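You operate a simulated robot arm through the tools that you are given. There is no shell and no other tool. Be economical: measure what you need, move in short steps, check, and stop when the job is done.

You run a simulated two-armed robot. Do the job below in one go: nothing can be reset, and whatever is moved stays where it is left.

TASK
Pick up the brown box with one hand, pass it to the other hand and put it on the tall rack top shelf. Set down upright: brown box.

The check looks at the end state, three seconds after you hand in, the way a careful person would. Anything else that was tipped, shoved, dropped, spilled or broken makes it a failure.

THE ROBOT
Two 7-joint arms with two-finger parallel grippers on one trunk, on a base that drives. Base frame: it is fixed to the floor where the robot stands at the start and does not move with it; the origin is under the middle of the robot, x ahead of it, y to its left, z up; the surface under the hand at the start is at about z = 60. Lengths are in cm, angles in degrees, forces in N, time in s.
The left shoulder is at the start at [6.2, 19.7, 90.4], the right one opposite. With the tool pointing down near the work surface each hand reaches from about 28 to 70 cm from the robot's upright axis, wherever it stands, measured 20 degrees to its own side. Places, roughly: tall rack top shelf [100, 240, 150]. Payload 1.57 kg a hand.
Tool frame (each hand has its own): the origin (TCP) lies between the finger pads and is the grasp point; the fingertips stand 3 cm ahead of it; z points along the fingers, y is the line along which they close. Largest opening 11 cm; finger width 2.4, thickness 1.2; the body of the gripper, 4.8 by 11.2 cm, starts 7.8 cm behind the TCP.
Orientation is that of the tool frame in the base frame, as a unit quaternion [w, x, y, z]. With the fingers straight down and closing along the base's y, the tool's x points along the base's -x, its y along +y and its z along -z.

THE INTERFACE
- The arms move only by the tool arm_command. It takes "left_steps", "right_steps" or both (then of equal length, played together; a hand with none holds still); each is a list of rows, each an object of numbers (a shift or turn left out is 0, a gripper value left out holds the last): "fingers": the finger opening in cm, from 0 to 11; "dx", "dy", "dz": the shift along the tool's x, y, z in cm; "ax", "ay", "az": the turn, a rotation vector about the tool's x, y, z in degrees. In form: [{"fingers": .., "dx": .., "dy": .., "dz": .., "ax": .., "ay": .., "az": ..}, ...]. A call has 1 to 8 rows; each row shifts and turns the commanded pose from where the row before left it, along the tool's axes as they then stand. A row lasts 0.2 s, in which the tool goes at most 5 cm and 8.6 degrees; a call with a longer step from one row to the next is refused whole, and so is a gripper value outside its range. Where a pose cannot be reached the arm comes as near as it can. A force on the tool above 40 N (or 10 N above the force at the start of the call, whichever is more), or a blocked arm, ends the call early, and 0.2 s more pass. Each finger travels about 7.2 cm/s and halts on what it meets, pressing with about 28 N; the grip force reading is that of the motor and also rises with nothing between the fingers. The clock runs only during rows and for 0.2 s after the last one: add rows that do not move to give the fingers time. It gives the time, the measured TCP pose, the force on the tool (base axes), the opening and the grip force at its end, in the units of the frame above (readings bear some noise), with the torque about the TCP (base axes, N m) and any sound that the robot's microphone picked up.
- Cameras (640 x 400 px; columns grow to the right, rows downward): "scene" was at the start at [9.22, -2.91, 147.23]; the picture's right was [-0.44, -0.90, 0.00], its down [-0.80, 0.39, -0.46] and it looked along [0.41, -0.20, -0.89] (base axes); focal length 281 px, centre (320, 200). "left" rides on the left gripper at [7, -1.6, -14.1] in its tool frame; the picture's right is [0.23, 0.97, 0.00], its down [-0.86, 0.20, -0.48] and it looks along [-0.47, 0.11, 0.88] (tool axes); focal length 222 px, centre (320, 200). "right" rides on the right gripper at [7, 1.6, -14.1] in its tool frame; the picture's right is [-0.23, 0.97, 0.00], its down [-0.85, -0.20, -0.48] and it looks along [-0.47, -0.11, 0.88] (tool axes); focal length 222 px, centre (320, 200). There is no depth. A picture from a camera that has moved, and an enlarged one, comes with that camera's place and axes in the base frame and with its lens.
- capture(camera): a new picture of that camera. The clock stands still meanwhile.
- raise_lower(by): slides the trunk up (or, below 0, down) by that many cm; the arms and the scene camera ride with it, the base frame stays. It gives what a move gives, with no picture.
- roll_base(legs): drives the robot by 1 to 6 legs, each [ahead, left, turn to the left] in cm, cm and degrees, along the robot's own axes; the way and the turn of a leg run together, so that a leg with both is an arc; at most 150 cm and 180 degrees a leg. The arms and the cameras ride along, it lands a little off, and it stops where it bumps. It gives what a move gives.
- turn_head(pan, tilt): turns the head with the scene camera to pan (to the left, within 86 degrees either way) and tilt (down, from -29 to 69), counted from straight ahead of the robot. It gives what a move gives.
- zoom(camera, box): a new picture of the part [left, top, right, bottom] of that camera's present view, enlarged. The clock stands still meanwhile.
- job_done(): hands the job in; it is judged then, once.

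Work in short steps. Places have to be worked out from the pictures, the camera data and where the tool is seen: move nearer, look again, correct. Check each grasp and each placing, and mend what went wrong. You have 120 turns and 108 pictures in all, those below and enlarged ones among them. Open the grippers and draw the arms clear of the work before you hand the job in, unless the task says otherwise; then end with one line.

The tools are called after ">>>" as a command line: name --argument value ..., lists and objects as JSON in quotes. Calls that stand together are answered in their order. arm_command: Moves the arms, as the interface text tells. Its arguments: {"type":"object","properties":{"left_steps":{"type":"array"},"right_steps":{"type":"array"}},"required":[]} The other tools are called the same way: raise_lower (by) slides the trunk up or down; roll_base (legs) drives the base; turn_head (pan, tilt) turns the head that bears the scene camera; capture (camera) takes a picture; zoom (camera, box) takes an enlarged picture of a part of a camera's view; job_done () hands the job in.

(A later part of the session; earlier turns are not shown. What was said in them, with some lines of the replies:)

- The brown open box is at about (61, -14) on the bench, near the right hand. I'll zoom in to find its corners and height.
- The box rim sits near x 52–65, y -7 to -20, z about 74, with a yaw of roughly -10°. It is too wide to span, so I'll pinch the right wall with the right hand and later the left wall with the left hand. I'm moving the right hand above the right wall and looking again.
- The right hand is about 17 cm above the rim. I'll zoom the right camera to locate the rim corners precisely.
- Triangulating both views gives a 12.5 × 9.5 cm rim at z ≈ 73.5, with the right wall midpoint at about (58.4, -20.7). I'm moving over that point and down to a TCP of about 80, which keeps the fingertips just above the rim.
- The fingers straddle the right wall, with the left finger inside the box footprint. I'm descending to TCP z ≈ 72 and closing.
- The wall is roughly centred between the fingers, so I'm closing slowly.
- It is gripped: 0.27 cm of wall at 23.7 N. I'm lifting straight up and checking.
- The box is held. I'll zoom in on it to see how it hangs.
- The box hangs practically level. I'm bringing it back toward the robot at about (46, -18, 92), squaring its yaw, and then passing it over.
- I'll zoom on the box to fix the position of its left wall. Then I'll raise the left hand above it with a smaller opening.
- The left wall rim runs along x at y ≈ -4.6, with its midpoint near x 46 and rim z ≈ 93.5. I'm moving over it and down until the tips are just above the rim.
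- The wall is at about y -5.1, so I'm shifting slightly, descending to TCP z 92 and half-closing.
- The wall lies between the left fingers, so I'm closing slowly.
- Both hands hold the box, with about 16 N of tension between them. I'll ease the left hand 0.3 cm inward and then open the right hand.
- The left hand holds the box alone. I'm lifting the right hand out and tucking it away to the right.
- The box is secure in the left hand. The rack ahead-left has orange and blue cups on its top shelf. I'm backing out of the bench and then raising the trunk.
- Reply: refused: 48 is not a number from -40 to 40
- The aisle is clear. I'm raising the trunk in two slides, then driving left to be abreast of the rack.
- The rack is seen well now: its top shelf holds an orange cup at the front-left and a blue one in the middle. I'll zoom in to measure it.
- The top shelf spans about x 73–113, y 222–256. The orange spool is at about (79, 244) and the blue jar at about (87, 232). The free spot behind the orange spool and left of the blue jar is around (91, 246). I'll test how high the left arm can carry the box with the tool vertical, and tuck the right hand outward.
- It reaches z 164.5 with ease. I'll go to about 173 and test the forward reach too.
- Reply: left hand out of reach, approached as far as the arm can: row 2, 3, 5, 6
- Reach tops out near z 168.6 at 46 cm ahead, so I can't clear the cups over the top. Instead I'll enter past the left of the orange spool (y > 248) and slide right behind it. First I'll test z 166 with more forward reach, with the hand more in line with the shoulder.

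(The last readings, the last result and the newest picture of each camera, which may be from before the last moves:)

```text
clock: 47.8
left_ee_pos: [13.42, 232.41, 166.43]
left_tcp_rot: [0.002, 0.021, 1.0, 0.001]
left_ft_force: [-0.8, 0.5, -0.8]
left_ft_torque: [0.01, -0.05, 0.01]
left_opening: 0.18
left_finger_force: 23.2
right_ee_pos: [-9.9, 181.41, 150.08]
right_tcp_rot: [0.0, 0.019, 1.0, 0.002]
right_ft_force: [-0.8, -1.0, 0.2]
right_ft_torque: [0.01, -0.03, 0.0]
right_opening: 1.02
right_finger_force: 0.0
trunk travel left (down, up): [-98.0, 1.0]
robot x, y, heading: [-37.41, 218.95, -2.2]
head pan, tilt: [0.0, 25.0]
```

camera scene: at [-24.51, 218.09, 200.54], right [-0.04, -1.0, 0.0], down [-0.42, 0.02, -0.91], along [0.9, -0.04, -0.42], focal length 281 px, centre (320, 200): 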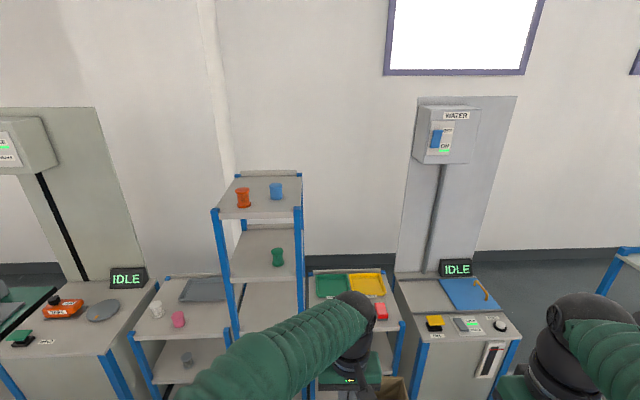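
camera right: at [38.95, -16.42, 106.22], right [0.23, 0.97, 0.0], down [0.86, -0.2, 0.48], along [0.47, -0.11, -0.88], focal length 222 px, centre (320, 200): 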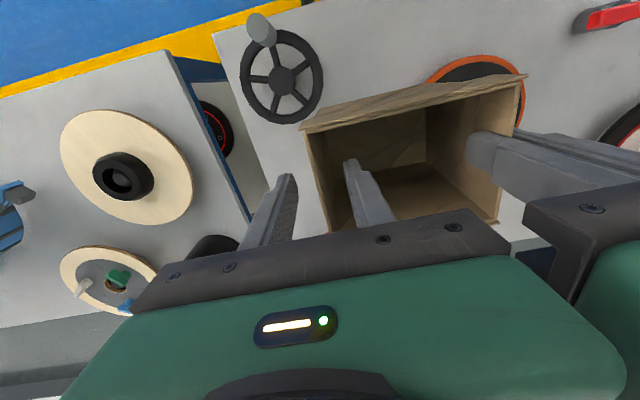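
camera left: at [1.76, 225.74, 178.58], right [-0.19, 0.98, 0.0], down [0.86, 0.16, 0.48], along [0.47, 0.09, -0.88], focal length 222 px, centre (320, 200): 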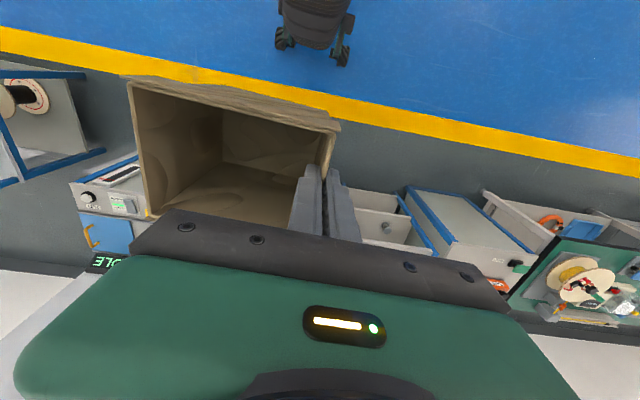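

Reaching 50 cm ahead at z 166 works, which puts the box bottom at about 154. I'm straightening the heading, strafing left, and going partway forward before looking again.

>>> roll_base --legs '[[0, 29, 2.2], [40, 0, 0]]'

>>> turn_head --pan -5 --tilt 40

>>> capture --camera "scene"

>>> capture --camera "left"

```text
clock: 51.9
left_ee_pos: [54.0, 263.41, 166.65]
left_tcp_rot: [0.005, -0.001, 1.0, 0.003]
left_ft_force: [-0.2, -0.1, -0.1]
left_ft_torque: [0.01, 0.0, 0.01]
left_opening: 0.19
left_finger_force: 23.6
right_ee_pos: [32.97, 211.46, 150.07]
right_tcp_rot: [0.002, -0.003, 1.0, 0.004]
right_ft_force: [-1.0, -1.0, -0.6]
right_ft_torque: [0.01, 0.0, 0.01]
right_opening: 0.98
right_finger_force: 0.1
trunk travel left (down, up): [-98.0, 1.0]
robot x, y, heading: [4.38, 248.45, 0.2]
head pan, tilt: [0.0, 25.0]
```

```text
clock: 52.7
left_ee_pos: [54.08, 264.11, 166.67]
left_tcp_rot: [0.003, -0.002, 1.0, 0.0]
left_ft_force: [-0.2, 0.4, -0.7]
left_ft_torque: [0.06, 0.0, -0.01]
left_opening: 0.21
left_finger_force: 23.8
right_ee_pos: [33.13, 212.04, 150.19]
right_tcp_rot: [0.002, -0.001, 1.0, 0.001]
right_ft_force: [0.5, 0.3, -0.5]
right_ft_torque: [0.03, 0.01, 0.01]
right_opening: 1.01
right_finger_force: 0.1
trunk travel left (down, up): [-98.0, 1.0]
robot x, y, heading: [4.47, 248.16, 0.4]
head pan, tilt: [-5.0, 40.0]
```

```text
73 pictures are left
camera scene: at [16.28, 247.11, 198.24], right [-0.08, -1.0, 0.0], down [-0.64, 0.05, -0.77], along [0.76, -0.06, -0.64], focal length 281 px, centre (320, 200)
```

scene: 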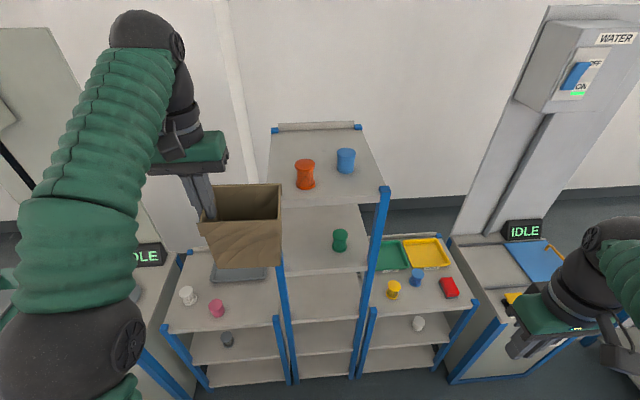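

```text
72 pictures are left
camera left: at [47.15, 262.36, 180.65], right [-0.23, 0.97, 0.0], down [0.85, 0.2, 0.48], along [0.47, 0.11, -0.87], focal length 222 px, centre (320, 200)
```

left: 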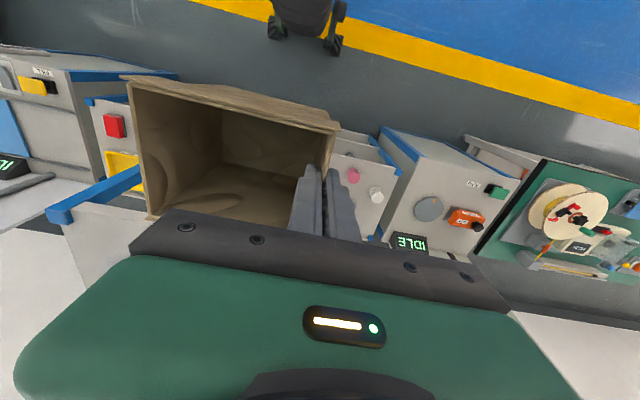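

I'll zoom in on the top shelf with the box for an updated measurement.

>>> zoom --camera "scene" --box '[180, 110, 400, 280]'

```text
2.35 times, centred on (290, 195) of scene
camera zoom: at [16.28, 247.11, 198.24], right [-0.08, -1.0, 0.0], down [-0.64, 0.05, -0.77], along [0.76, -0.06, -0.64], focal length 661 px, centre (391, 212)
```

zoom: 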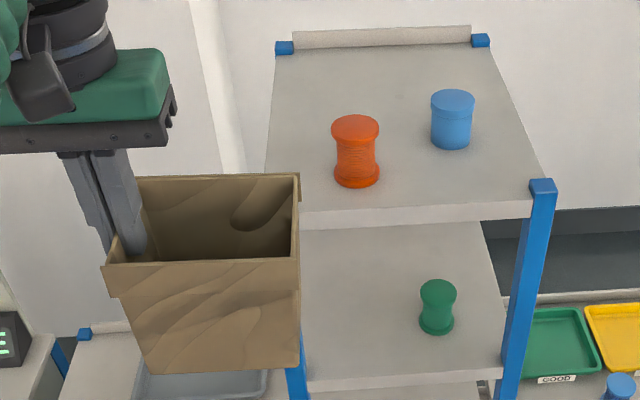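

The shelf's left edge is at y ≈ 257.7, the orange spool is at about (81, 246) and the blue jar at about (87, 233.6). The target box centre is about (93, 248). The box now spans y 251–264, clear of the spool, so I'm driving forward 34 and moving the right hand farther out.

>>> arm_command --right_steps '[{"dy": -3}, {"dy": -3}, {}]'

>>> roll_base --legs '[[34, 0, 0]]'

>>> turn_head --pan 5 --tilt 50

>>> capture --camera "scene"

>>> capture --camera "left"

```text
clock: 53.5
left_ee_pos: [54.36, 264.3, 166.47]
left_tcp_rot: [0.003, -0.002, 1.0, -0.001]
left_ft_force: [0.4, -1.4, 0.0]
left_ft_torque: [0.04, -0.01, 0.01]
left_opening: 0.17
left_finger_force: 23.3
right_ee_pos: [33.35, 206.28, 150.15]
right_tcp_rot: [0.001, -0.003, 1.0, 0.0]
right_ft_force: [-0.5, -0.4, -1.4]
right_ft_torque: [0.0, 0.0, -0.03]
right_opening: 1.02
right_finger_force: 0.1
trunk travel left (down, up): [-98.0, 1.0]
robot x, y, heading: [4.11, 248.57, 0.2]
head pan, tilt: [-5.0, 40.0]
```

```text
clock: 55.7
left_ee_pos: [87.13, 264.43, 166.64]
left_tcp_rot: [0.005, -0.001, 1.0, 0.0]
left_ft_force: [-0.5, -0.3, -0.1]
left_ft_torque: [-0.01, -0.03, 0.0]
left_opening: 0.19
left_finger_force: 23.7
right_ee_pos: [65.98, 206.34, 150.25]
right_tcp_rot: [0.003, -0.002, 1.0, 0.0]
right_ft_force: [-0.2, 0.1, -0.1]
right_ft_torque: [0.01, -0.02, -0.01]
right_opening: 1.02
right_finger_force: 0.1
trunk travel left (down, up): [-98.0, 1.0]
robot x, y, heading: [38.36, 248.39, 0.5]
head pan, tilt: [-5.0, 40.0]
```

```text
clock: 56.4
left_ee_pos: [87.29, 264.26, 166.62]
left_tcp_rot: [0.003, -0.002, 1.0, 0.0]
left_ft_force: [-1.1, -0.1, 0.2]
left_ft_torque: [0.02, 0.01, 0.0]
left_opening: 0.18
left_finger_force: 23.0
right_ee_pos: [66.42, 206.53, 150.2]
right_tcp_rot: [0.002, -0.001, 1.0, 0.0]
right_ft_force: [-0.4, 0.5, 0.3]
right_ft_torque: [0.04, -0.01, -0.03]
right_opening: 1.01
right_finger_force: 0.1
trunk travel left (down, up): [-98.0, 1.0]
robot x, y, heading: [37.81, 248.39, 0.3]
head pan, tilt: [5.0, 50.0]
```

```text
70 pictures are left
camera scene: at [48.61, 248.94, 196.83], right [0.09, -1.0, 0.0], down [-0.76, -0.07, -0.64], along [0.64, 0.06, -0.77], focal length 281 px, centre (320, 200)
```

scene: 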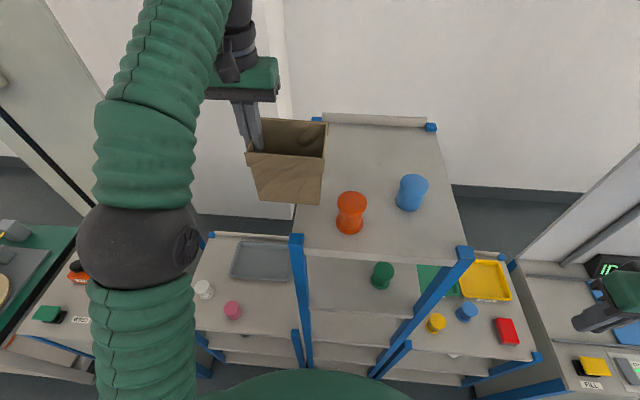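

```text
69 pictures are left
camera left: at [80.26, 262.75, 180.67], right [-0.23, 0.97, 0.0], down [0.85, 0.2, 0.48], along [0.47, 0.11, -0.87], focal length 222 px, centre (320, 200)
```

left: 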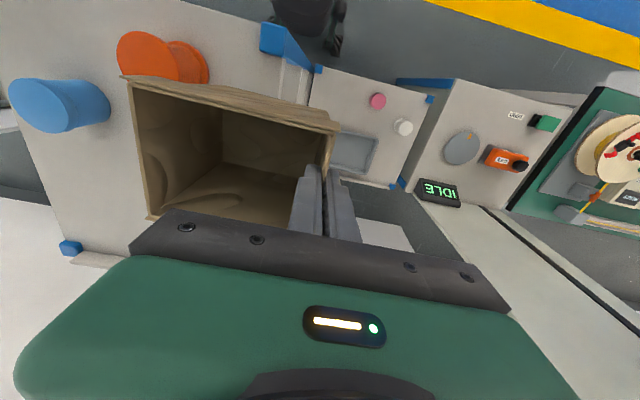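

The spool is confirmed at about (80.4, 246), with its back edge near x 83. I'm driving 3 cm more, then lowering slightly and extending the arm to bring the box to x ≈ 92.5.

>>> roll_base --legs '[[3, 0, 0]]'

>>> arm_command --left_steps '[{"dz": 1}, {"dz": 0.7, "dx": -1}, {"dx": -1.2}, {}]'

```text
clock: 57.2
left_ee_pos: [89.88, 264.42, 166.95]
left_tcp_rot: [0.006, -0.002, 1.0, 0.0]
left_ft_force: [-0.1, -0.1, -0.1]
left_ft_torque: [0.01, -0.06, 0.02]
left_opening: 0.19
left_finger_force: 23.7
right_ee_pos: [68.98, 206.5, 150.27]
right_tcp_rot: [0.004, 0.0, 1.0, 0.0]
right_ft_force: [0.3, -0.1, -0.3]
right_ft_torque: [0.01, -0.04, 0.0]
right_opening: 0.98
right_finger_force: 0.0
trunk travel left (down, up): [-98.0, 1.0]
robot x, y, heading: [41.07, 248.31, -0.1]
head pan, tilt: [5.0, 50.0]
```

```text
clock: 58.2
left_ee_pos: [91.97, 264.32, 165.25]
left_tcp_rot: [0.007, -0.002, 1.0, 0.001]
left_ft_force: [-1.1, 0.7, -0.9]
left_ft_torque: [0.02, 0.0, 0.02]
left_opening: 0.2
left_finger_force: 23.4
right_ee_pos: [68.97, 206.54, 150.33]
right_tcp_rot: [0.005, 0.0, 1.0, 0.0]
right_ft_force: [-0.7, 0.2, 0.8]
right_ft_torque: [-0.03, 0.02, 0.0]
right_opening: 1.0
right_finger_force: 0.1
trunk travel left (down, up): [-98.0, 1.0]
robot x, y, heading: [41.26, 248.27, 0.2]
head pan, tilt: [5.0, 50.0]
```

The box is at x ≈ 87–97, behind the spool's back edge. I'm strafing the base right 9.8 cm to bring the box over its spot.

>>> roll_base --legs '[[0, -9.8, 0]]'

>>> capture --camera "scene"

>>> capture --camera "left"

```text
clock: 59.4
left_ee_pos: [92.47, 258.68, 164.78]
left_tcp_rot: [0.004, -0.005, 1.0, -0.012]
left_ft_force: [-0.5, 1.0, 0.1]
left_ft_torque: [-0.01, -0.02, 0.01]
left_opening: 0.22
left_finger_force: 23.3
right_ee_pos: [69.38, 200.09, 151.29]
right_tcp_rot: [0.004, -0.004, 1.0, -0.012]
right_ft_force: [-0.3, -0.7, 0.7]
right_ft_torque: [0.04, 0.06, -0.01]
right_opening: 0.99
right_finger_force: 0.1
trunk travel left (down, up): [-98.0, 1.0]
robot x, y, heading: [40.55, 239.01, 0.2]
head pan, tilt: [5.0, 50.0]
```

```text
68 pictures are left
camera scene: at [52.09, 241.82, 196.79], right [0.09, -1.0, 0.01], down [-0.76, -0.08, -0.64], along [0.64, 0.05, -0.77], focal length 281 px, centre (320, 200)
```

scene: 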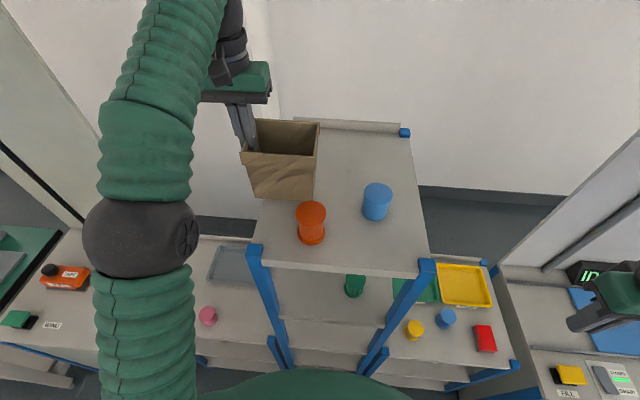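

```text
67 pictures are left
camera left: at [85.44, 257.26, 178.82], right [-0.24, 0.97, -0.02], down [0.85, 0.22, 0.48], along [0.47, 0.09, -0.88], focal length 222 px, centre (320, 200)
```

left: 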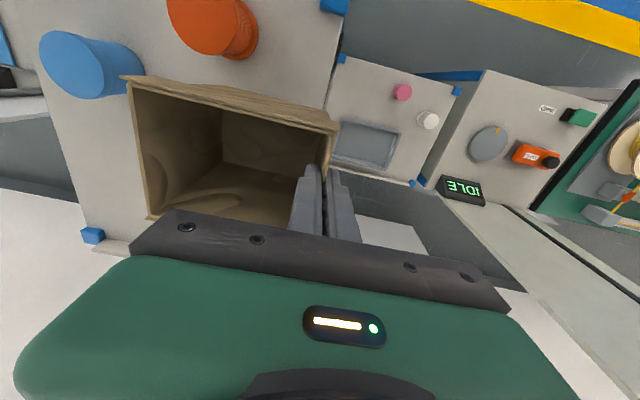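

The readings hint at a slight sway or a short landing. I'll hold still and read again.

>>> arm_command --left_steps '[{}, {}, {}, {}]'

>>> capture --camera "scene"

```text
clock: 60.6
left_ee_pos: [92.45, 261.13, 164.64]
left_tcp_rot: [0.006, -0.008, 1.0, -0.016]
left_ft_force: [-0.1, 1.1, -0.6]
left_ft_torque: [-0.08, -0.03, 0.0]
left_opening: 0.2
left_finger_force: 23.8
right_ee_pos: [69.33, 202.62, 151.67]
right_tcp_rot: [0.005, -0.006, 1.0, -0.018]
right_ft_force: [0.2, 0.0, 0.5]
right_ft_torque: [0.02, -0.01, 0.04]
right_opening: 1.0
right_finger_force: 0.1
trunk travel left (down, up): [-98.0, 1.0]
robot x, y, heading: [40.8, 239.17, 0.5]
head pan, tilt: [5.0, 50.0]
stopped in row 4 (left hand): the arm was blocked; the commanded pose is now the measured one
```

```text
66 pictures are left
camera scene: at [52.17, 244.28, 196.73], right [0.09, -1.0, 0.02], down [-0.76, -0.09, -0.64], along [0.64, 0.04, -0.77], focal length 281 px, centre (320, 200)
```

scene: 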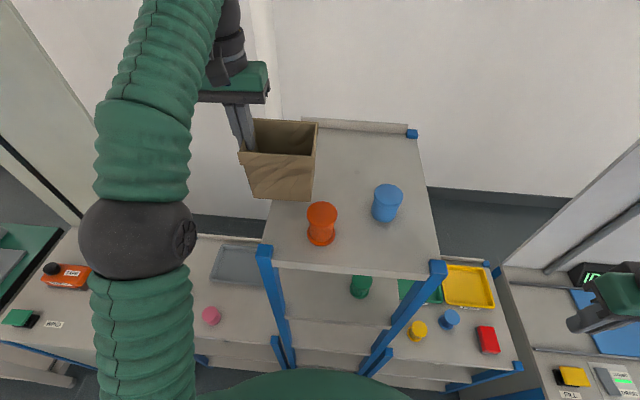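

The robot leans about 1.8° to the left. I'll wait a moment and look at the base area to see whether something is touching.

>>> turn_head --pan 0 --tilt 69

>>> capture --camera "scene"

>>> capture --camera "right"

```text
clock: 61.4
left_ee_pos: [92.37, 260.91, 164.8]
left_tcp_rot: [0.004, -0.007, 1.0, -0.014]
left_ft_force: [-0.2, 1.2, -1.3]
left_ft_torque: [-0.03, 0.0, 0.01]
left_opening: 0.19
left_finger_force: 23.9
right_ee_pos: [69.25, 202.13, 151.64]
right_tcp_rot: [0.005, -0.007, 1.0, -0.015]
right_ft_force: [-0.2, -0.4, 0.1]
right_ft_torque: [0.03, 0.0, -0.02]
right_opening: 0.97
right_finger_force: 0.0
trunk travel left (down, up): [-98.0, 1.0]
robot x, y, heading: [40.88, 239.71, 0.1]
head pan, tilt: [0.0, 68.8]
```

```text
65 pictures are left
camera scene: at [49.93, 241.96, 194.6], right [0.01, -1.0, 0.01], down [-0.93, -0.01, -0.36], along [0.36, -0.01, -0.93], focal length 281 px, centre (320, 200)
```

scene: 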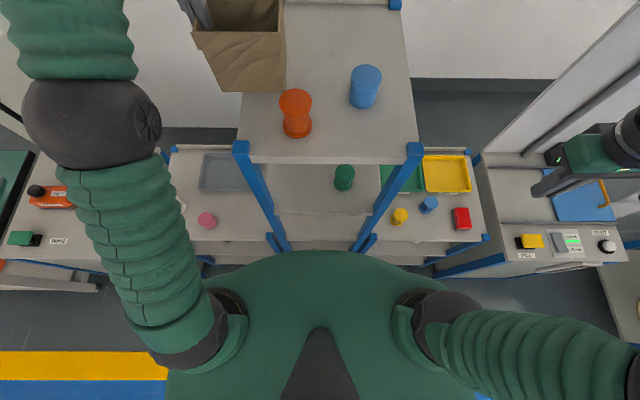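

```text
64 pictures are left
camera right: at [61.96, 204.05, 165.62], right [0.21, 0.98, -0.03], down [0.85, -0.17, 0.49], along [0.48, -0.13, -0.87], focal length 222 px, centre (320, 200)
```

right: 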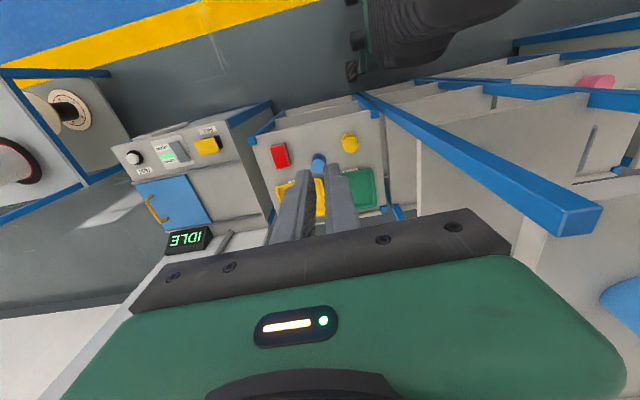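

No contact is visible and the lean seems to be decaying. I'll wait a bit more.

>>> arm_command --right_steps '[{}, {}, {}, {}, {}, {}, {}, {}]'

>>> arm_command --right_steps '[{}, {}, {}, {}, {}, {}, {}, {}]'

```text
clock: 63.2
left_ee_pos: [92.37, 258.56, 164.93]
left_tcp_rot: [0.005, -0.008, 1.0, -0.008]
left_ft_force: [0.4, -0.2, -0.3]
left_ft_torque: [0.01, 0.0, 0.02]
left_opening: 0.19
left_finger_force: 23.2
right_ee_pos: [69.22, 200.3, 151.04]
right_tcp_rot: [0.005, -0.007, 1.0, -0.01]
right_ft_force: [-0.5, 1.0, 0.8]
right_ft_torque: [0.02, 0.06, 0.03]
right_opening: 0.97
right_finger_force: 0.0
trunk travel left (down, up): [-98.0, 1.0]
robot x, y, heading: [40.91, 239.16, 0.1]
head pan, tilt: [0.0, 68.8]
```

```text
clock: 65.0
left_ee_pos: [92.36, 257.36, 165.2]
left_tcp_rot: [0.004, -0.005, 1.0, -0.005]
left_ft_force: [0.3, 0.9, 0.0]
left_ft_torque: [0.03, 0.02, -0.02]
left_opening: 0.18
left_finger_force: 23.3
right_ee_pos: [69.33, 199.11, 150.82]
right_tcp_rot: [0.005, -0.005, 1.0, -0.005]
right_ft_force: [0.3, 0.3, 0.5]
right_ft_torque: [-0.01, 0.02, 0.01]
right_opening: 1.03
right_finger_force: 0.0
trunk travel left (down, up): [-98.0, 1.0]
robot x, y, heading: [40.88, 239.1, 0.2]
head pan, tilt: [0.0, 68.8]
```

It is just a slowly decaying sway, so I'll let it settle.

>>> arm_command --right_steps '[{}, {}, {}, {}, {}, {}, {}, {}]'

>>> arm_command --right_steps '[{}, {}, {}, {}, {}, {}, {}, {}]'

>>> arm_command --right_steps '[{}, {}, {}, {}, {}, {}, {}, {}]'

>>> turn_head --pan 10 --tilt 50

>>> capture --camera "scene"

```text
clock: 66.8
left_ee_pos: [92.38, 257.77, 165.08]
left_tcp_rot: [0.004, -0.006, 1.0, -0.006]
left_ft_force: [0.6, -2.0, 0.2]
left_ft_torque: [0.04, -0.01, -0.01]
left_opening: 0.2
left_finger_force: 24.1
right_ee_pos: [69.25, 199.36, 150.87]
right_tcp_rot: [0.004, -0.006, 1.0, -0.007]
right_ft_force: [0.1, 0.2, 1.3]
right_ft_torque: [-0.03, 0.02, 0.01]
right_opening: 0.96
right_finger_force: 0.1
trunk travel left (down, up): [-98.0, 1.0]
robot x, y, heading: [40.92, 239.42, 0.4]
head pan, tilt: [0.0, 68.8]
```

```text
clock: 68.6
left_ee_pos: [92.5, 258.08, 164.97]
left_tcp_rot: [0.005, -0.007, 1.0, -0.007]
left_ft_force: [0.2, -0.1, -0.5]
left_ft_torque: [0.02, -0.01, 0.0]
left_opening: 0.18
left_finger_force: 23.6
right_ee_pos: [69.27, 199.62, 151.04]
right_tcp_rot: [0.004, -0.005, 1.0, -0.008]
right_ft_force: [0.6, 0.4, -0.2]
right_ft_torque: [0.02, 0.02, 0.02]
right_opening: 1.0
right_finger_force: 0.1
trunk travel left (down, up): [-98.0, 1.0]
robot x, y, heading: [40.91, 239.2, 0.2]
head pan, tilt: [0.0, 68.8]
```

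```text
clock: 70.4
left_ee_pos: [92.48, 257.91, 164.94]
left_tcp_rot: [0.004, -0.007, 1.0, -0.007]
left_ft_force: [-0.4, -0.3, 0.1]
left_ft_torque: [0.01, -0.01, 0.0]
left_opening: 0.18
left_finger_force: 24.1
right_ee_pos: [69.21, 199.77, 150.97]
right_tcp_rot: [0.004, -0.006, 1.0, -0.008]
right_ft_force: [-0.3, 0.1, 0.6]
right_ft_torque: [0.03, -0.03, 0.01]
right_opening: 1.01
right_finger_force: 0.1
trunk travel left (down, up): [-98.0, 1.0]
robot x, y, heading: [40.86, 239.09, 0.4]
head pan, tilt: [0.0, 68.8]
```

```text
clock: 71.2
left_ee_pos: [92.41, 258.01, 165.08]
left_tcp_rot: [0.004, -0.007, 1.0, -0.008]
left_ft_force: [0.6, 0.3, -0.4]
left_ft_torque: [0.04, 0.01, -0.03]
left_opening: 0.19
left_finger_force: 23.3
right_ee_pos: [69.25, 199.73, 150.94]
right_tcp_rot: [0.005, -0.005, 1.0, -0.008]
right_ft_force: [-0.2, -0.3, 0.7]
right_ft_torque: [0.02, -0.02, -0.01]
right_opening: 1.0
right_finger_force: 0.1
trunk travel left (down, up): [-98.0, 1.0]
robot x, y, heading: [41.04, 239.1, 0.1]
head pan, tilt: [10.0, 50.0]
```

```text
63 pictures are left
camera scene: at [52.1, 240.46, 196.79], right [0.18, -0.98, 0.0], down [-0.76, -0.14, -0.64], along [0.63, 0.11, -0.77], focal length 281 px, centre (320, 200)
```

scene: 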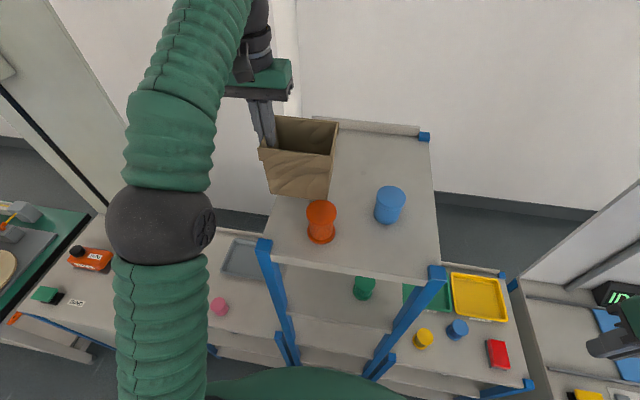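

The sway has settled: the hand is at (92.4, 258, 165) with about 0.8° of roll. I'm shifting the hand 3.5 cm right with the arm and zooming in to check clearances.

>>> arm_command --left_steps '[{"dy": -1.7}, {"dy": -1.8}, {}, {}]'

>>> zoom --camera "scene" --box '[230, 90, 450, 280]'

>>> capture --camera "left"

```text
clock: 72.2
left_ee_pos: [92.47, 254.6, 165.08]
left_tcp_rot: [0.004, -0.007, 1.0, -0.007]
left_ft_force: [0.0, -0.5, -0.1]
left_ft_torque: [0.02, -0.03, 0.02]
left_opening: 0.18
left_finger_force: 23.6
right_ee_pos: [69.23, 199.69, 151.08]
right_tcp_rot: [0.005, -0.006, 1.0, -0.008]
right_ft_force: [0.0, -0.8, 0.3]
right_ft_torque: [0.04, 0.03, -0.01]
right_opening: 1.01
right_finger_force: 0.1
trunk travel left (down, up): [-98.0, 1.0]
robot x, y, heading: [40.87, 239.26, 0.2]
head pan, tilt: [10.0, 50.0]
```

```text
2.11 times, centred on (340, 185) of scene
camera zoom: at [52.09, 240.46, 196.8], right [0.18, -0.98, 0.0], down [-0.75, -0.14, -0.64], along [0.63, 0.11, -0.77], focal length 592 px, centre (278, 232)
```

zoom: 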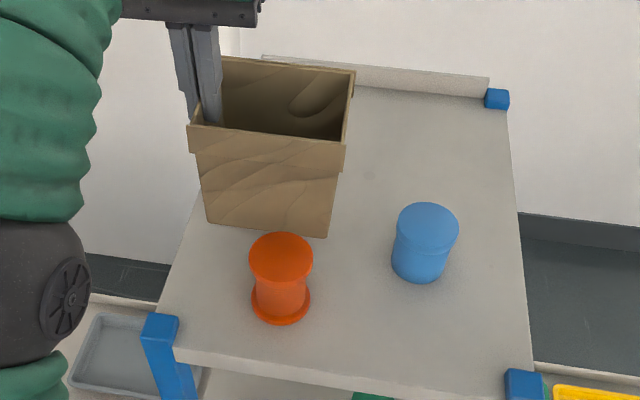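

```text
61 pictures are left
camera left: at [85.44, 253.03, 179.13], right [-0.24, 0.97, -0.02], down [0.85, 0.22, 0.48], along [0.47, 0.1, -0.88], focal length 222 px, centre (320, 200)
```

left: 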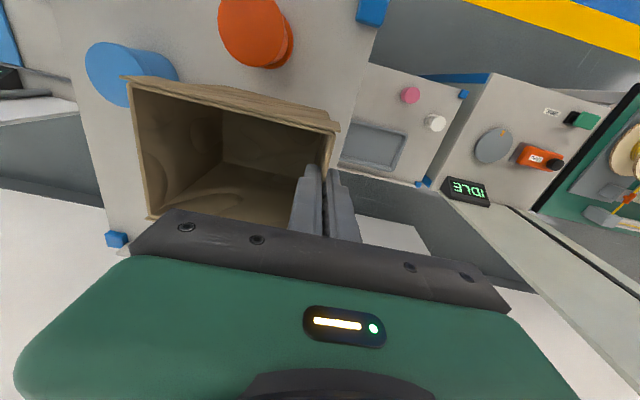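

The box base covers y 242–254 and x 88–97, clear of both cups. I'm shifting 1.5 cm further in from the shelf edge and lowering slowly until contact.

>>> arm_command --left_steps '[{"dy": -1.5}, {}, {"dz": 0.6}, {"dz": 0.6}, {"dz": 0.4}, {}]'

>>> zoom --camera "scene" --box '[230, 90, 450, 280]'

```text
clock: 73.6
left_ee_pos: [92.58, 253.0, 163.48]
left_tcp_rot: [0.004, -0.007, 1.0, -0.007]
left_ft_force: [0.0, -0.1, -0.4]
left_ft_torque: [0.02, 0.0, 0.02]
left_opening: 0.2
left_finger_force: 23.5
right_ee_pos: [69.31, 199.61, 150.99]
right_tcp_rot: [0.005, -0.006, 1.0, -0.007]
right_ft_force: [0.0, -0.3, -0.6]
right_ft_torque: [0.0, 0.01, 0.01]
right_opening: 1.01
right_finger_force: 0.0
trunk travel left (down, up): [-98.0, 1.0]
robot x, y, heading: [40.88, 239.14, 0.2]
head pan, tilt: [10.0, 50.0]
```

```text
2.11 times, centred on (340, 185) of scene
camera zoom: at [52.13, 240.42, 196.79], right [0.18, -0.98, 0.0], down [-0.76, -0.14, -0.64], along [0.63, 0.11, -0.77], focal length 592 px, centre (278, 232)
```

zoom: 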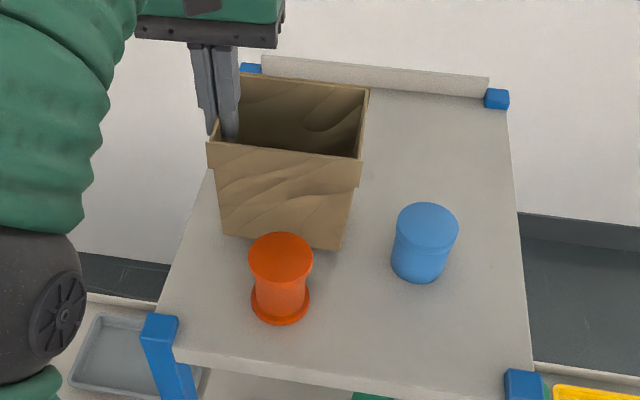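

No contact yet at z 163.5, so I'm continuing down in small steps.

>>> arm_command --left_steps '[{"dz": 0.4}, {"dz": 0.4}, {"dz": 0.3}, {}]'

>>> arm_command --left_steps '[{"dz": 0.3}, {"dz": 0.3}, {}]'

```text
clock: 74.6
left_ee_pos: [92.52, 252.97, 162.38]
left_tcp_rot: [0.003, -0.007, 1.0, -0.008]
left_ft_force: [-1.1, -0.1, -1.0]
left_ft_torque: [0.06, 0.05, -0.05]
left_opening: 0.2
left_finger_force: 23.7
right_ee_pos: [69.26, 199.59, 150.93]
right_tcp_rot: [0.004, -0.005, 1.0, -0.008]
right_ft_force: [-0.4, -0.2, -0.4]
right_ft_torque: [-0.01, -0.01, 0.02]
right_opening: 1.0
right_finger_force: 0.1
trunk travel left (down, up): [-98.0, 1.0]
robot x, y, heading: [40.82, 239.13, 0.0]
head pan, tilt: [10.0, 50.0]
```

```text
clock: 75.4
left_ee_pos: [92.47, 253.04, 161.84]
left_tcp_rot: [0.004, -0.007, 1.0, -0.007]
left_ft_force: [0.3, -0.2, 0.2]
left_ft_torque: [0.0, 0.03, -0.02]
left_opening: 0.21
left_finger_force: 23.2
right_ee_pos: [69.24, 199.62, 150.87]
right_tcp_rot: [0.005, -0.005, 1.0, -0.008]
right_ft_force: [-1.1, -0.4, 0.0]
right_ft_torque: [0.01, 0.0, 0.01]
right_opening: 1.0
right_finger_force: 0.1
trunk travel left (down, up): [-98.0, 1.0]
robot x, y, heading: [41.08, 239.08, 0.3]
head pan, tilt: [10.0, 50.0]
```

Still no contact, so I'm continuing down.

>>> arm_command --left_steps '[{"dz": 0.3}, {"dz": 0.3}, {}]'

>>> arm_command --left_steps '[{"dz": 0.3}, {"dz": 0.3}, {}]'

>>> zoom --camera "scene" --box '[230, 90, 450, 280]'

```text
clock: 76.2
left_ee_pos: [92.36, 253.15, 161.29]
left_tcp_rot: [0.006, -0.007, 1.0, -0.007]
left_ft_force: [3.2, 3.5, 15.3]
left_ft_torque: [-0.43, 0.22, 0.06]
left_opening: 0.22
left_finger_force: 23.2
right_ee_pos: [69.25, 199.74, 150.97]
right_tcp_rot: [0.004, -0.005, 1.0, -0.008]
right_ft_force: [0.1, -0.3, -0.3]
right_ft_torque: [0.02, -0.02, -0.02]
right_opening: 1.02
right_finger_force: 0.2
trunk travel left (down, up): [-98.0, 1.0]
robot x, y, heading: [40.91, 238.96, 0.2]
head pan, tilt: [10.0, 50.0]
```

```text
clock: 77.0
left_ee_pos: [92.24, 253.11, 160.68]
left_tcp_rot: [0.006, -0.007, 1.0, -0.008]
left_ft_force: [3.7, 3.0, 25.5]
left_ft_torque: [-0.61, -0.05, 0.11]
left_opening: 0.24
left_finger_force: 23.7
right_ee_pos: [69.08, 199.65, 151.01]
right_tcp_rot: [0.006, -0.006, 1.0, -0.009]
right_ft_force: [-0.4, 0.4, 0.2]
right_ft_torque: [0.02, -0.01, -0.03]
right_opening: 0.98
right_finger_force: 0.2
trunk travel left (down, up): [-98.0, 1.0]
robot x, y, heading: [41.18, 239.35, 0.4]
head pan, tilt: [10.0, 50.0]
```

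```text
2.11 times, centred on (340, 185) of scene
camera zoom: at [51.74, 240.54, 196.84], right [0.18, -0.98, 0.0], down [-0.75, -0.14, -0.64], along [0.63, 0.11, -0.77], focal length 592 px, centre (278, 232)
```

zoom: 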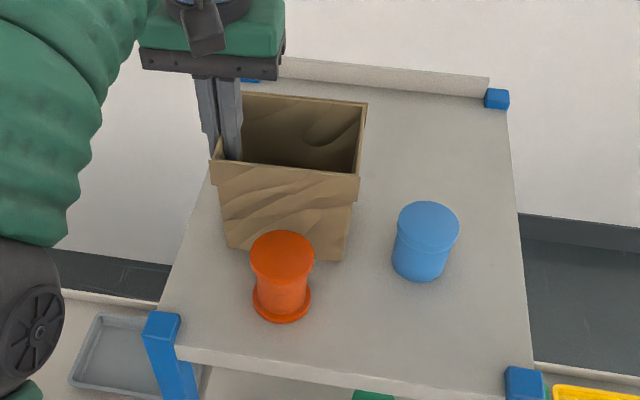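

Contact is made at z ≈ 161.4, pressing with 25 N. I'm easing up 0.7 cm and then opening gently.

>>> arm_command --left_steps '[{"dz": -0.4}, {"dz": -0.4}, {}]'

>>> arm_command --left_steps '[{"fingers": 0.6}, {"fingers": 1.2}, {"fingers": 2.4}, {"fingers": 3.5}, {}]'

>>> zoom --camera "scene" --box '[230, 90, 450, 280]'

>>> capture --camera "left"

```text
clock: 77.8
left_ee_pos: [92.45, 252.89, 161.32]
left_tcp_rot: [0.005, -0.006, 1.0, -0.008]
left_ft_force: [0.8, -1.0, -0.1]
left_ft_torque: [0.06, -0.03, -0.01]
left_opening: 0.2
left_finger_force: 23.7
right_ee_pos: [69.27, 199.54, 151.0]
right_tcp_rot: [0.004, -0.005, 1.0, -0.008]
right_ft_force: [-0.8, 0.5, -0.3]
right_ft_torque: [0.01, 0.03, -0.01]
right_opening: 1.02
right_finger_force: 0.1
trunk travel left (down, up): [-98.0, 1.0]
robot x, y, heading: [40.85, 239.33, 0.1]
head pan, tilt: [10.0, 50.0]
```

```text
clock: 79.0
left_ee_pos: [92.41, 252.92, 161.29]
left_tcp_rot: [0.005, -0.007, 1.0, -0.007]
left_ft_force: [0.9, 0.1, 0.1]
left_ft_torque: [-0.01, 0.01, 0.0]
left_opening: 3.49
left_finger_force: 0.0
right_ee_pos: [69.34, 199.61, 150.94]
right_tcp_rot: [0.005, -0.005, 1.0, -0.007]
right_ft_force: [0.3, -0.2, -0.7]
right_ft_torque: [0.02, 0.0, -0.01]
right_opening: 1.01
right_finger_force: 0.1
trunk travel left (down, up): [-98.0, 1.0]
robot x, y, heading: [40.61, 239.41, 0.1]
head pan, tilt: [10.0, 50.0]
```

```text
2.11 times, centred on (340, 185) of scene
camera zoom: at [52.14, 240.43, 196.79], right [0.18, -0.98, 0.0], down [-0.76, -0.14, -0.64], along [0.63, 0.11, -0.77], focal length 592 px, centre (278, 232)
```

zoom: 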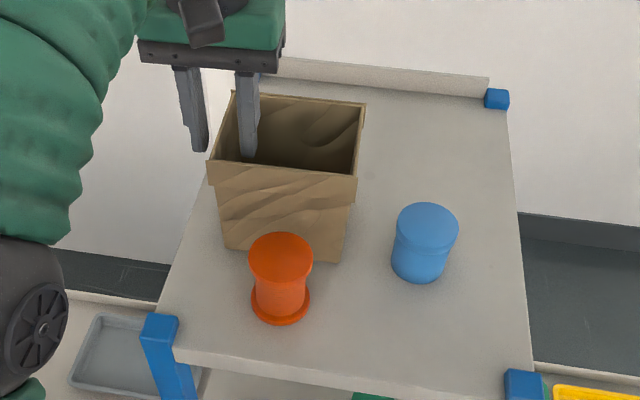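

```text
57 pictures are left
camera left: at [85.5, 251.43, 175.32], right [-0.24, 0.97, -0.02], down [0.85, 0.22, 0.48], along [0.47, 0.1, -0.88], focal length 222 px, centre (320, 200)
```

left: 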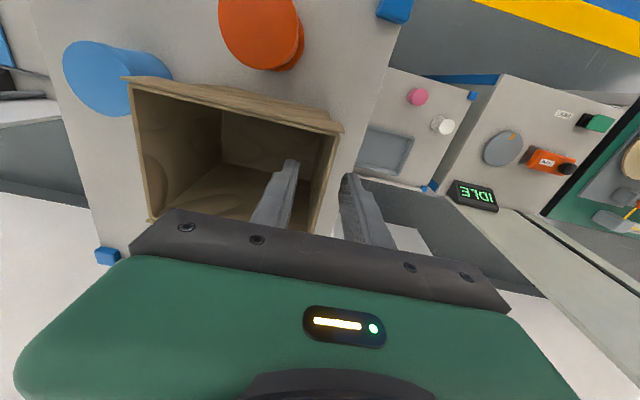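

The box stands upright on its own. Upward reach is limited here, so I'm lifting while sliding slightly back inside the box, then lifting further to clear the rim.

>>> arm_command --left_steps '[{"dz": -1.5}, {"dz": -1.5}, {"dx": 1.2}, {"dx": 1.2}, {"dz": -1.5}, {"dz": -1.5}, {}]'

>>> raise_lower --by 1

>>> zoom --camera "scene" --box '[230, 90, 450, 280]'

>>> capture --camera "left"

```text
clock: 80.6
left_ee_pos: [89.98, 252.89, 167.05]
left_tcp_rot: [0.007, -0.006, 1.0, -0.007]
left_ft_force: [-0.3, -0.4, -0.5]
left_ft_torque: [-0.01, 0.03, 0.0]
left_opening: 3.49
left_finger_force: 0.0
right_ee_pos: [69.21, 199.54, 150.99]
right_tcp_rot: [0.005, -0.005, 1.0, -0.007]
right_ft_force: [-0.4, 0.1, -0.3]
right_ft_torque: [-0.02, 0.0, 0.0]
right_opening: 1.01
right_finger_force: 0.1
trunk travel left (down, up): [-98.0, 1.0]
robot x, y, heading: [41.07, 239.11, -0.2]
head pan, tilt: [10.0, 50.0]
```

```text
clock: 81.2
left_ee_pos: [90.15, 252.99, 168.09]
left_tcp_rot: [0.005, -0.007, 1.0, -0.007]
left_ft_force: [0.2, 0.7, -0.7]
left_ft_torque: [-0.07, 0.0, -0.02]
left_opening: 3.51
left_finger_force: 0.1
right_ee_pos: [69.41, 199.62, 151.94]
right_tcp_rot: [0.004, -0.005, 1.0, -0.008]
right_ft_force: [0.0, 0.0, 0.2]
right_ft_torque: [-0.01, 0.01, 0.01]
right_opening: 1.01
right_finger_force: 0.0
trunk travel left (down, up): [-99.0, 0.0]
robot x, y, heading: [40.72, 239.39, 0.1]
head pan, tilt: [10.0, 50.0]
```

```text
2.11 times, centred on (340, 185) of scene
camera zoom: at [52.19, 240.43, 197.79], right [0.18, -0.98, 0.0], down [-0.76, -0.14, -0.64], along [0.63, 0.11, -0.77], focal length 592 px, centre (278, 232)
```

zoom: 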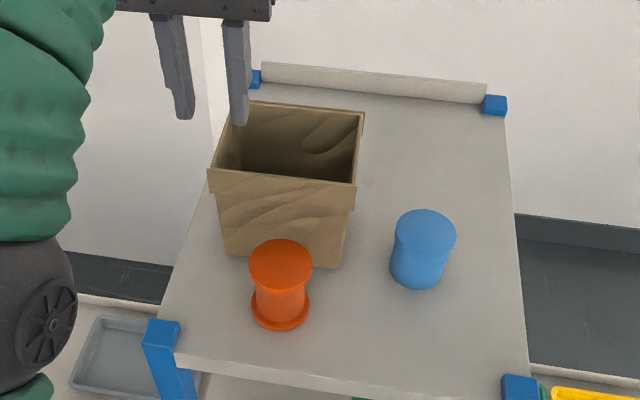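

```text
55 pictures are left
camera left: at [83.04, 251.47, 182.2], right [-0.24, 0.97, -0.02], down [0.85, 0.22, 0.49], along [0.47, 0.1, -0.87], focal length 222 px, centre (320, 200)
```

left: 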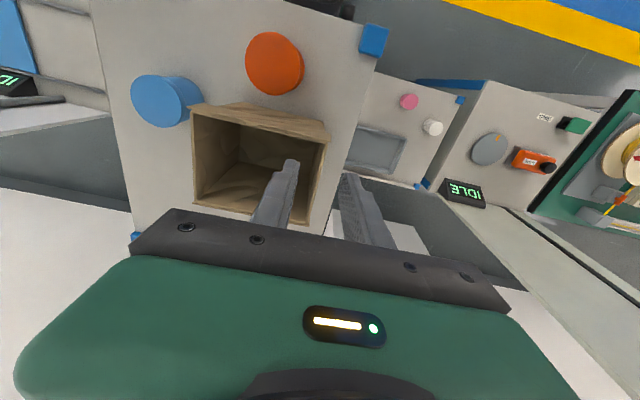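

The fingertips (z 165) are above the rim (about 163). I'm pulling back and up with the arm, then backing the base away.

>>> arm_command --left_steps '[{"dx": 0.5, "dz": -0.8}, {"dx": 1, "dz": -1}, {"dx": 3, "dz": -1}, {"dx": 4}, {"dx": 4}, {}]'

>>> roll_base --legs '[[-45, 0, 0]]'

>>> turn_head --pan 0 --tilt 30

>>> capture --camera "scene"

>>> zoom --camera "scene" --box '[230, 110, 410, 260]'

```text
clock: 82.6
left_ee_pos: [77.05, 252.9, 170.23]
left_tcp_rot: [0.007, -0.006, 1.0, -0.007]
left_ft_force: [0.9, -0.1, -0.2]
left_ft_torque: [-0.03, 0.03, 0.04]
left_opening: 3.48
left_finger_force: 0.0
left hand out of reach, approached as far as the arm can: row 1, 2
right_ee_pos: [69.2, 199.64, 152.05]
right_tcp_rot: [0.004, -0.005, 1.0, -0.007]
right_ft_force: [-0.2, -0.5, 0.8]
right_ft_torque: [-0.01, 0.0, 0.03]
right_opening: 0.99
right_finger_force: 0.0
trunk travel left (down, up): [-99.0, 0.0]
robot x, y, heading: [40.92, 239.36, 0.1]
head pan, tilt: [10.0, 50.0]
```

```text
clock: 85.3
left_ee_pos: [32.31, 252.85, 170.06]
left_tcp_rot: [0.004, -0.008, 1.0, -0.008]
left_ft_force: [0.5, 0.0, -0.7]
left_ft_torque: [0.0, 0.06, 0.0]
left_opening: 3.52
left_finger_force: 0.1
right_ee_pos: [24.44, 199.52, 151.86]
right_tcp_rot: [0.003, -0.007, 1.0, -0.009]
right_ft_force: [0.6, 0.2, -0.5]
right_ft_torque: [0.02, 0.02, 0.01]
right_opening: 0.97
right_finger_force: 0.2
trunk travel left (down, up): [-99.0, 0.0]
robot x, y, heading: [-4.4, 238.51, 0.4]
head pan, tilt: [10.0, 50.0]
```

```text
clock: 86.2
left_ee_pos: [31.97, 252.85, 170.18]
left_tcp_rot: [0.005, -0.008, 1.0, -0.007]
left_ft_force: [0.4, 0.8, -0.4]
left_ft_torque: [-0.02, 0.03, 0.01]
left_opening: 3.53
left_finger_force: 0.0
right_ee_pos: [24.29, 199.41, 151.99]
right_tcp_rot: [0.004, -0.006, 1.0, -0.008]
right_ft_force: [-0.5, -0.5, 1.0]
right_ft_torque: [-0.03, 0.02, -0.01]
right_opening: 1.01
right_finger_force: 0.1
trunk travel left (down, up): [-99.0, 0.0]
robot x, y, heading: [-4.5, 238.65, 0.4]
head pan, tilt: [0.0, 30.0]
```

```text
54 pictures are left
camera scene: at [8.37, 238.87, 200.73], right [0.01, -1.0, 0.0], down [-0.5, 0.0, -0.86], along [0.86, 0.01, -0.5], focal length 281 px, centre (320, 200)
```

scene: 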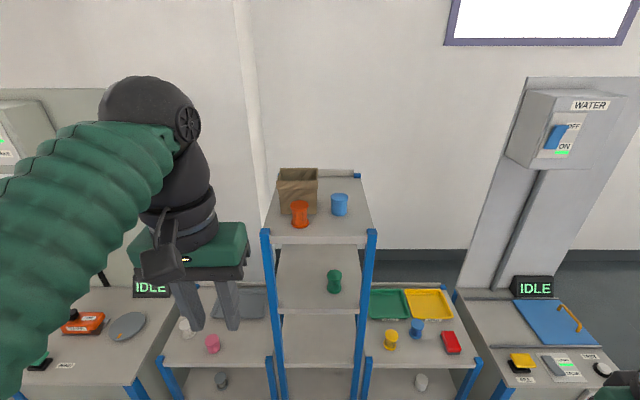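

```text
2.67 times, centred on (320, 185) of scene
camera zoom: at [8.37, 238.87, 200.73], right [0.01, -1.0, 0.0], down [-0.5, 0.0, -0.86], along [0.86, 0.01, -0.5], focal length 750 px, centre (320, 240)
```

zoom: 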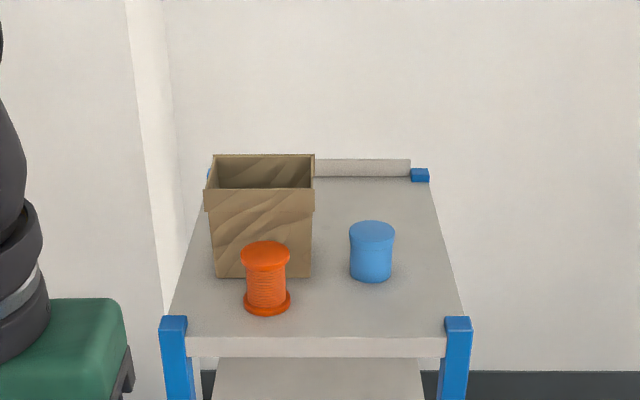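

The box stands upright on the top shelf with the spool and jar undisturbed. I'm opening both grippers fully before handing in.

>>> arm_command --left_steps '[{"fingers": 11}, {}, {}, {}]' --right_steps '[{"fingers": 11}, {}, {}, {}]'

>>> job_done

```text
clock: 87.2
left_ee_pos: [31.69, 252.78, 170.17]
left_tcp_rot: [0.006, -0.008, 1.0, -0.008]
left_ft_force: [-0.7, -0.1, -1.3]
left_ft_torque: [0.0, 0.03, 0.0]
left_opening: 11.0
left_finger_force: 0.0
right_ee_pos: [23.96, 199.43, 152.03]
right_tcp_rot: [0.005, -0.007, 1.0, -0.007]
right_ft_force: [-1.5, -0.2, 1.3]
right_ft_torque: [0.0, 0.01, 0.01]
right_opening: 11.01
right_finger_force: 0.2
trunk travel left (down, up): [-99.0, 0.0]
robot x, y, heading: [-4.68, 239.11, 0.3]
head pan, tilt: [0.0, 30.0]
```

```text
The job is handed in.
```

I picked up the brown box with the right hand, passed it to the left, and set it upright on the tall rack's top shelf, with the spool and jar there left undisturbed.
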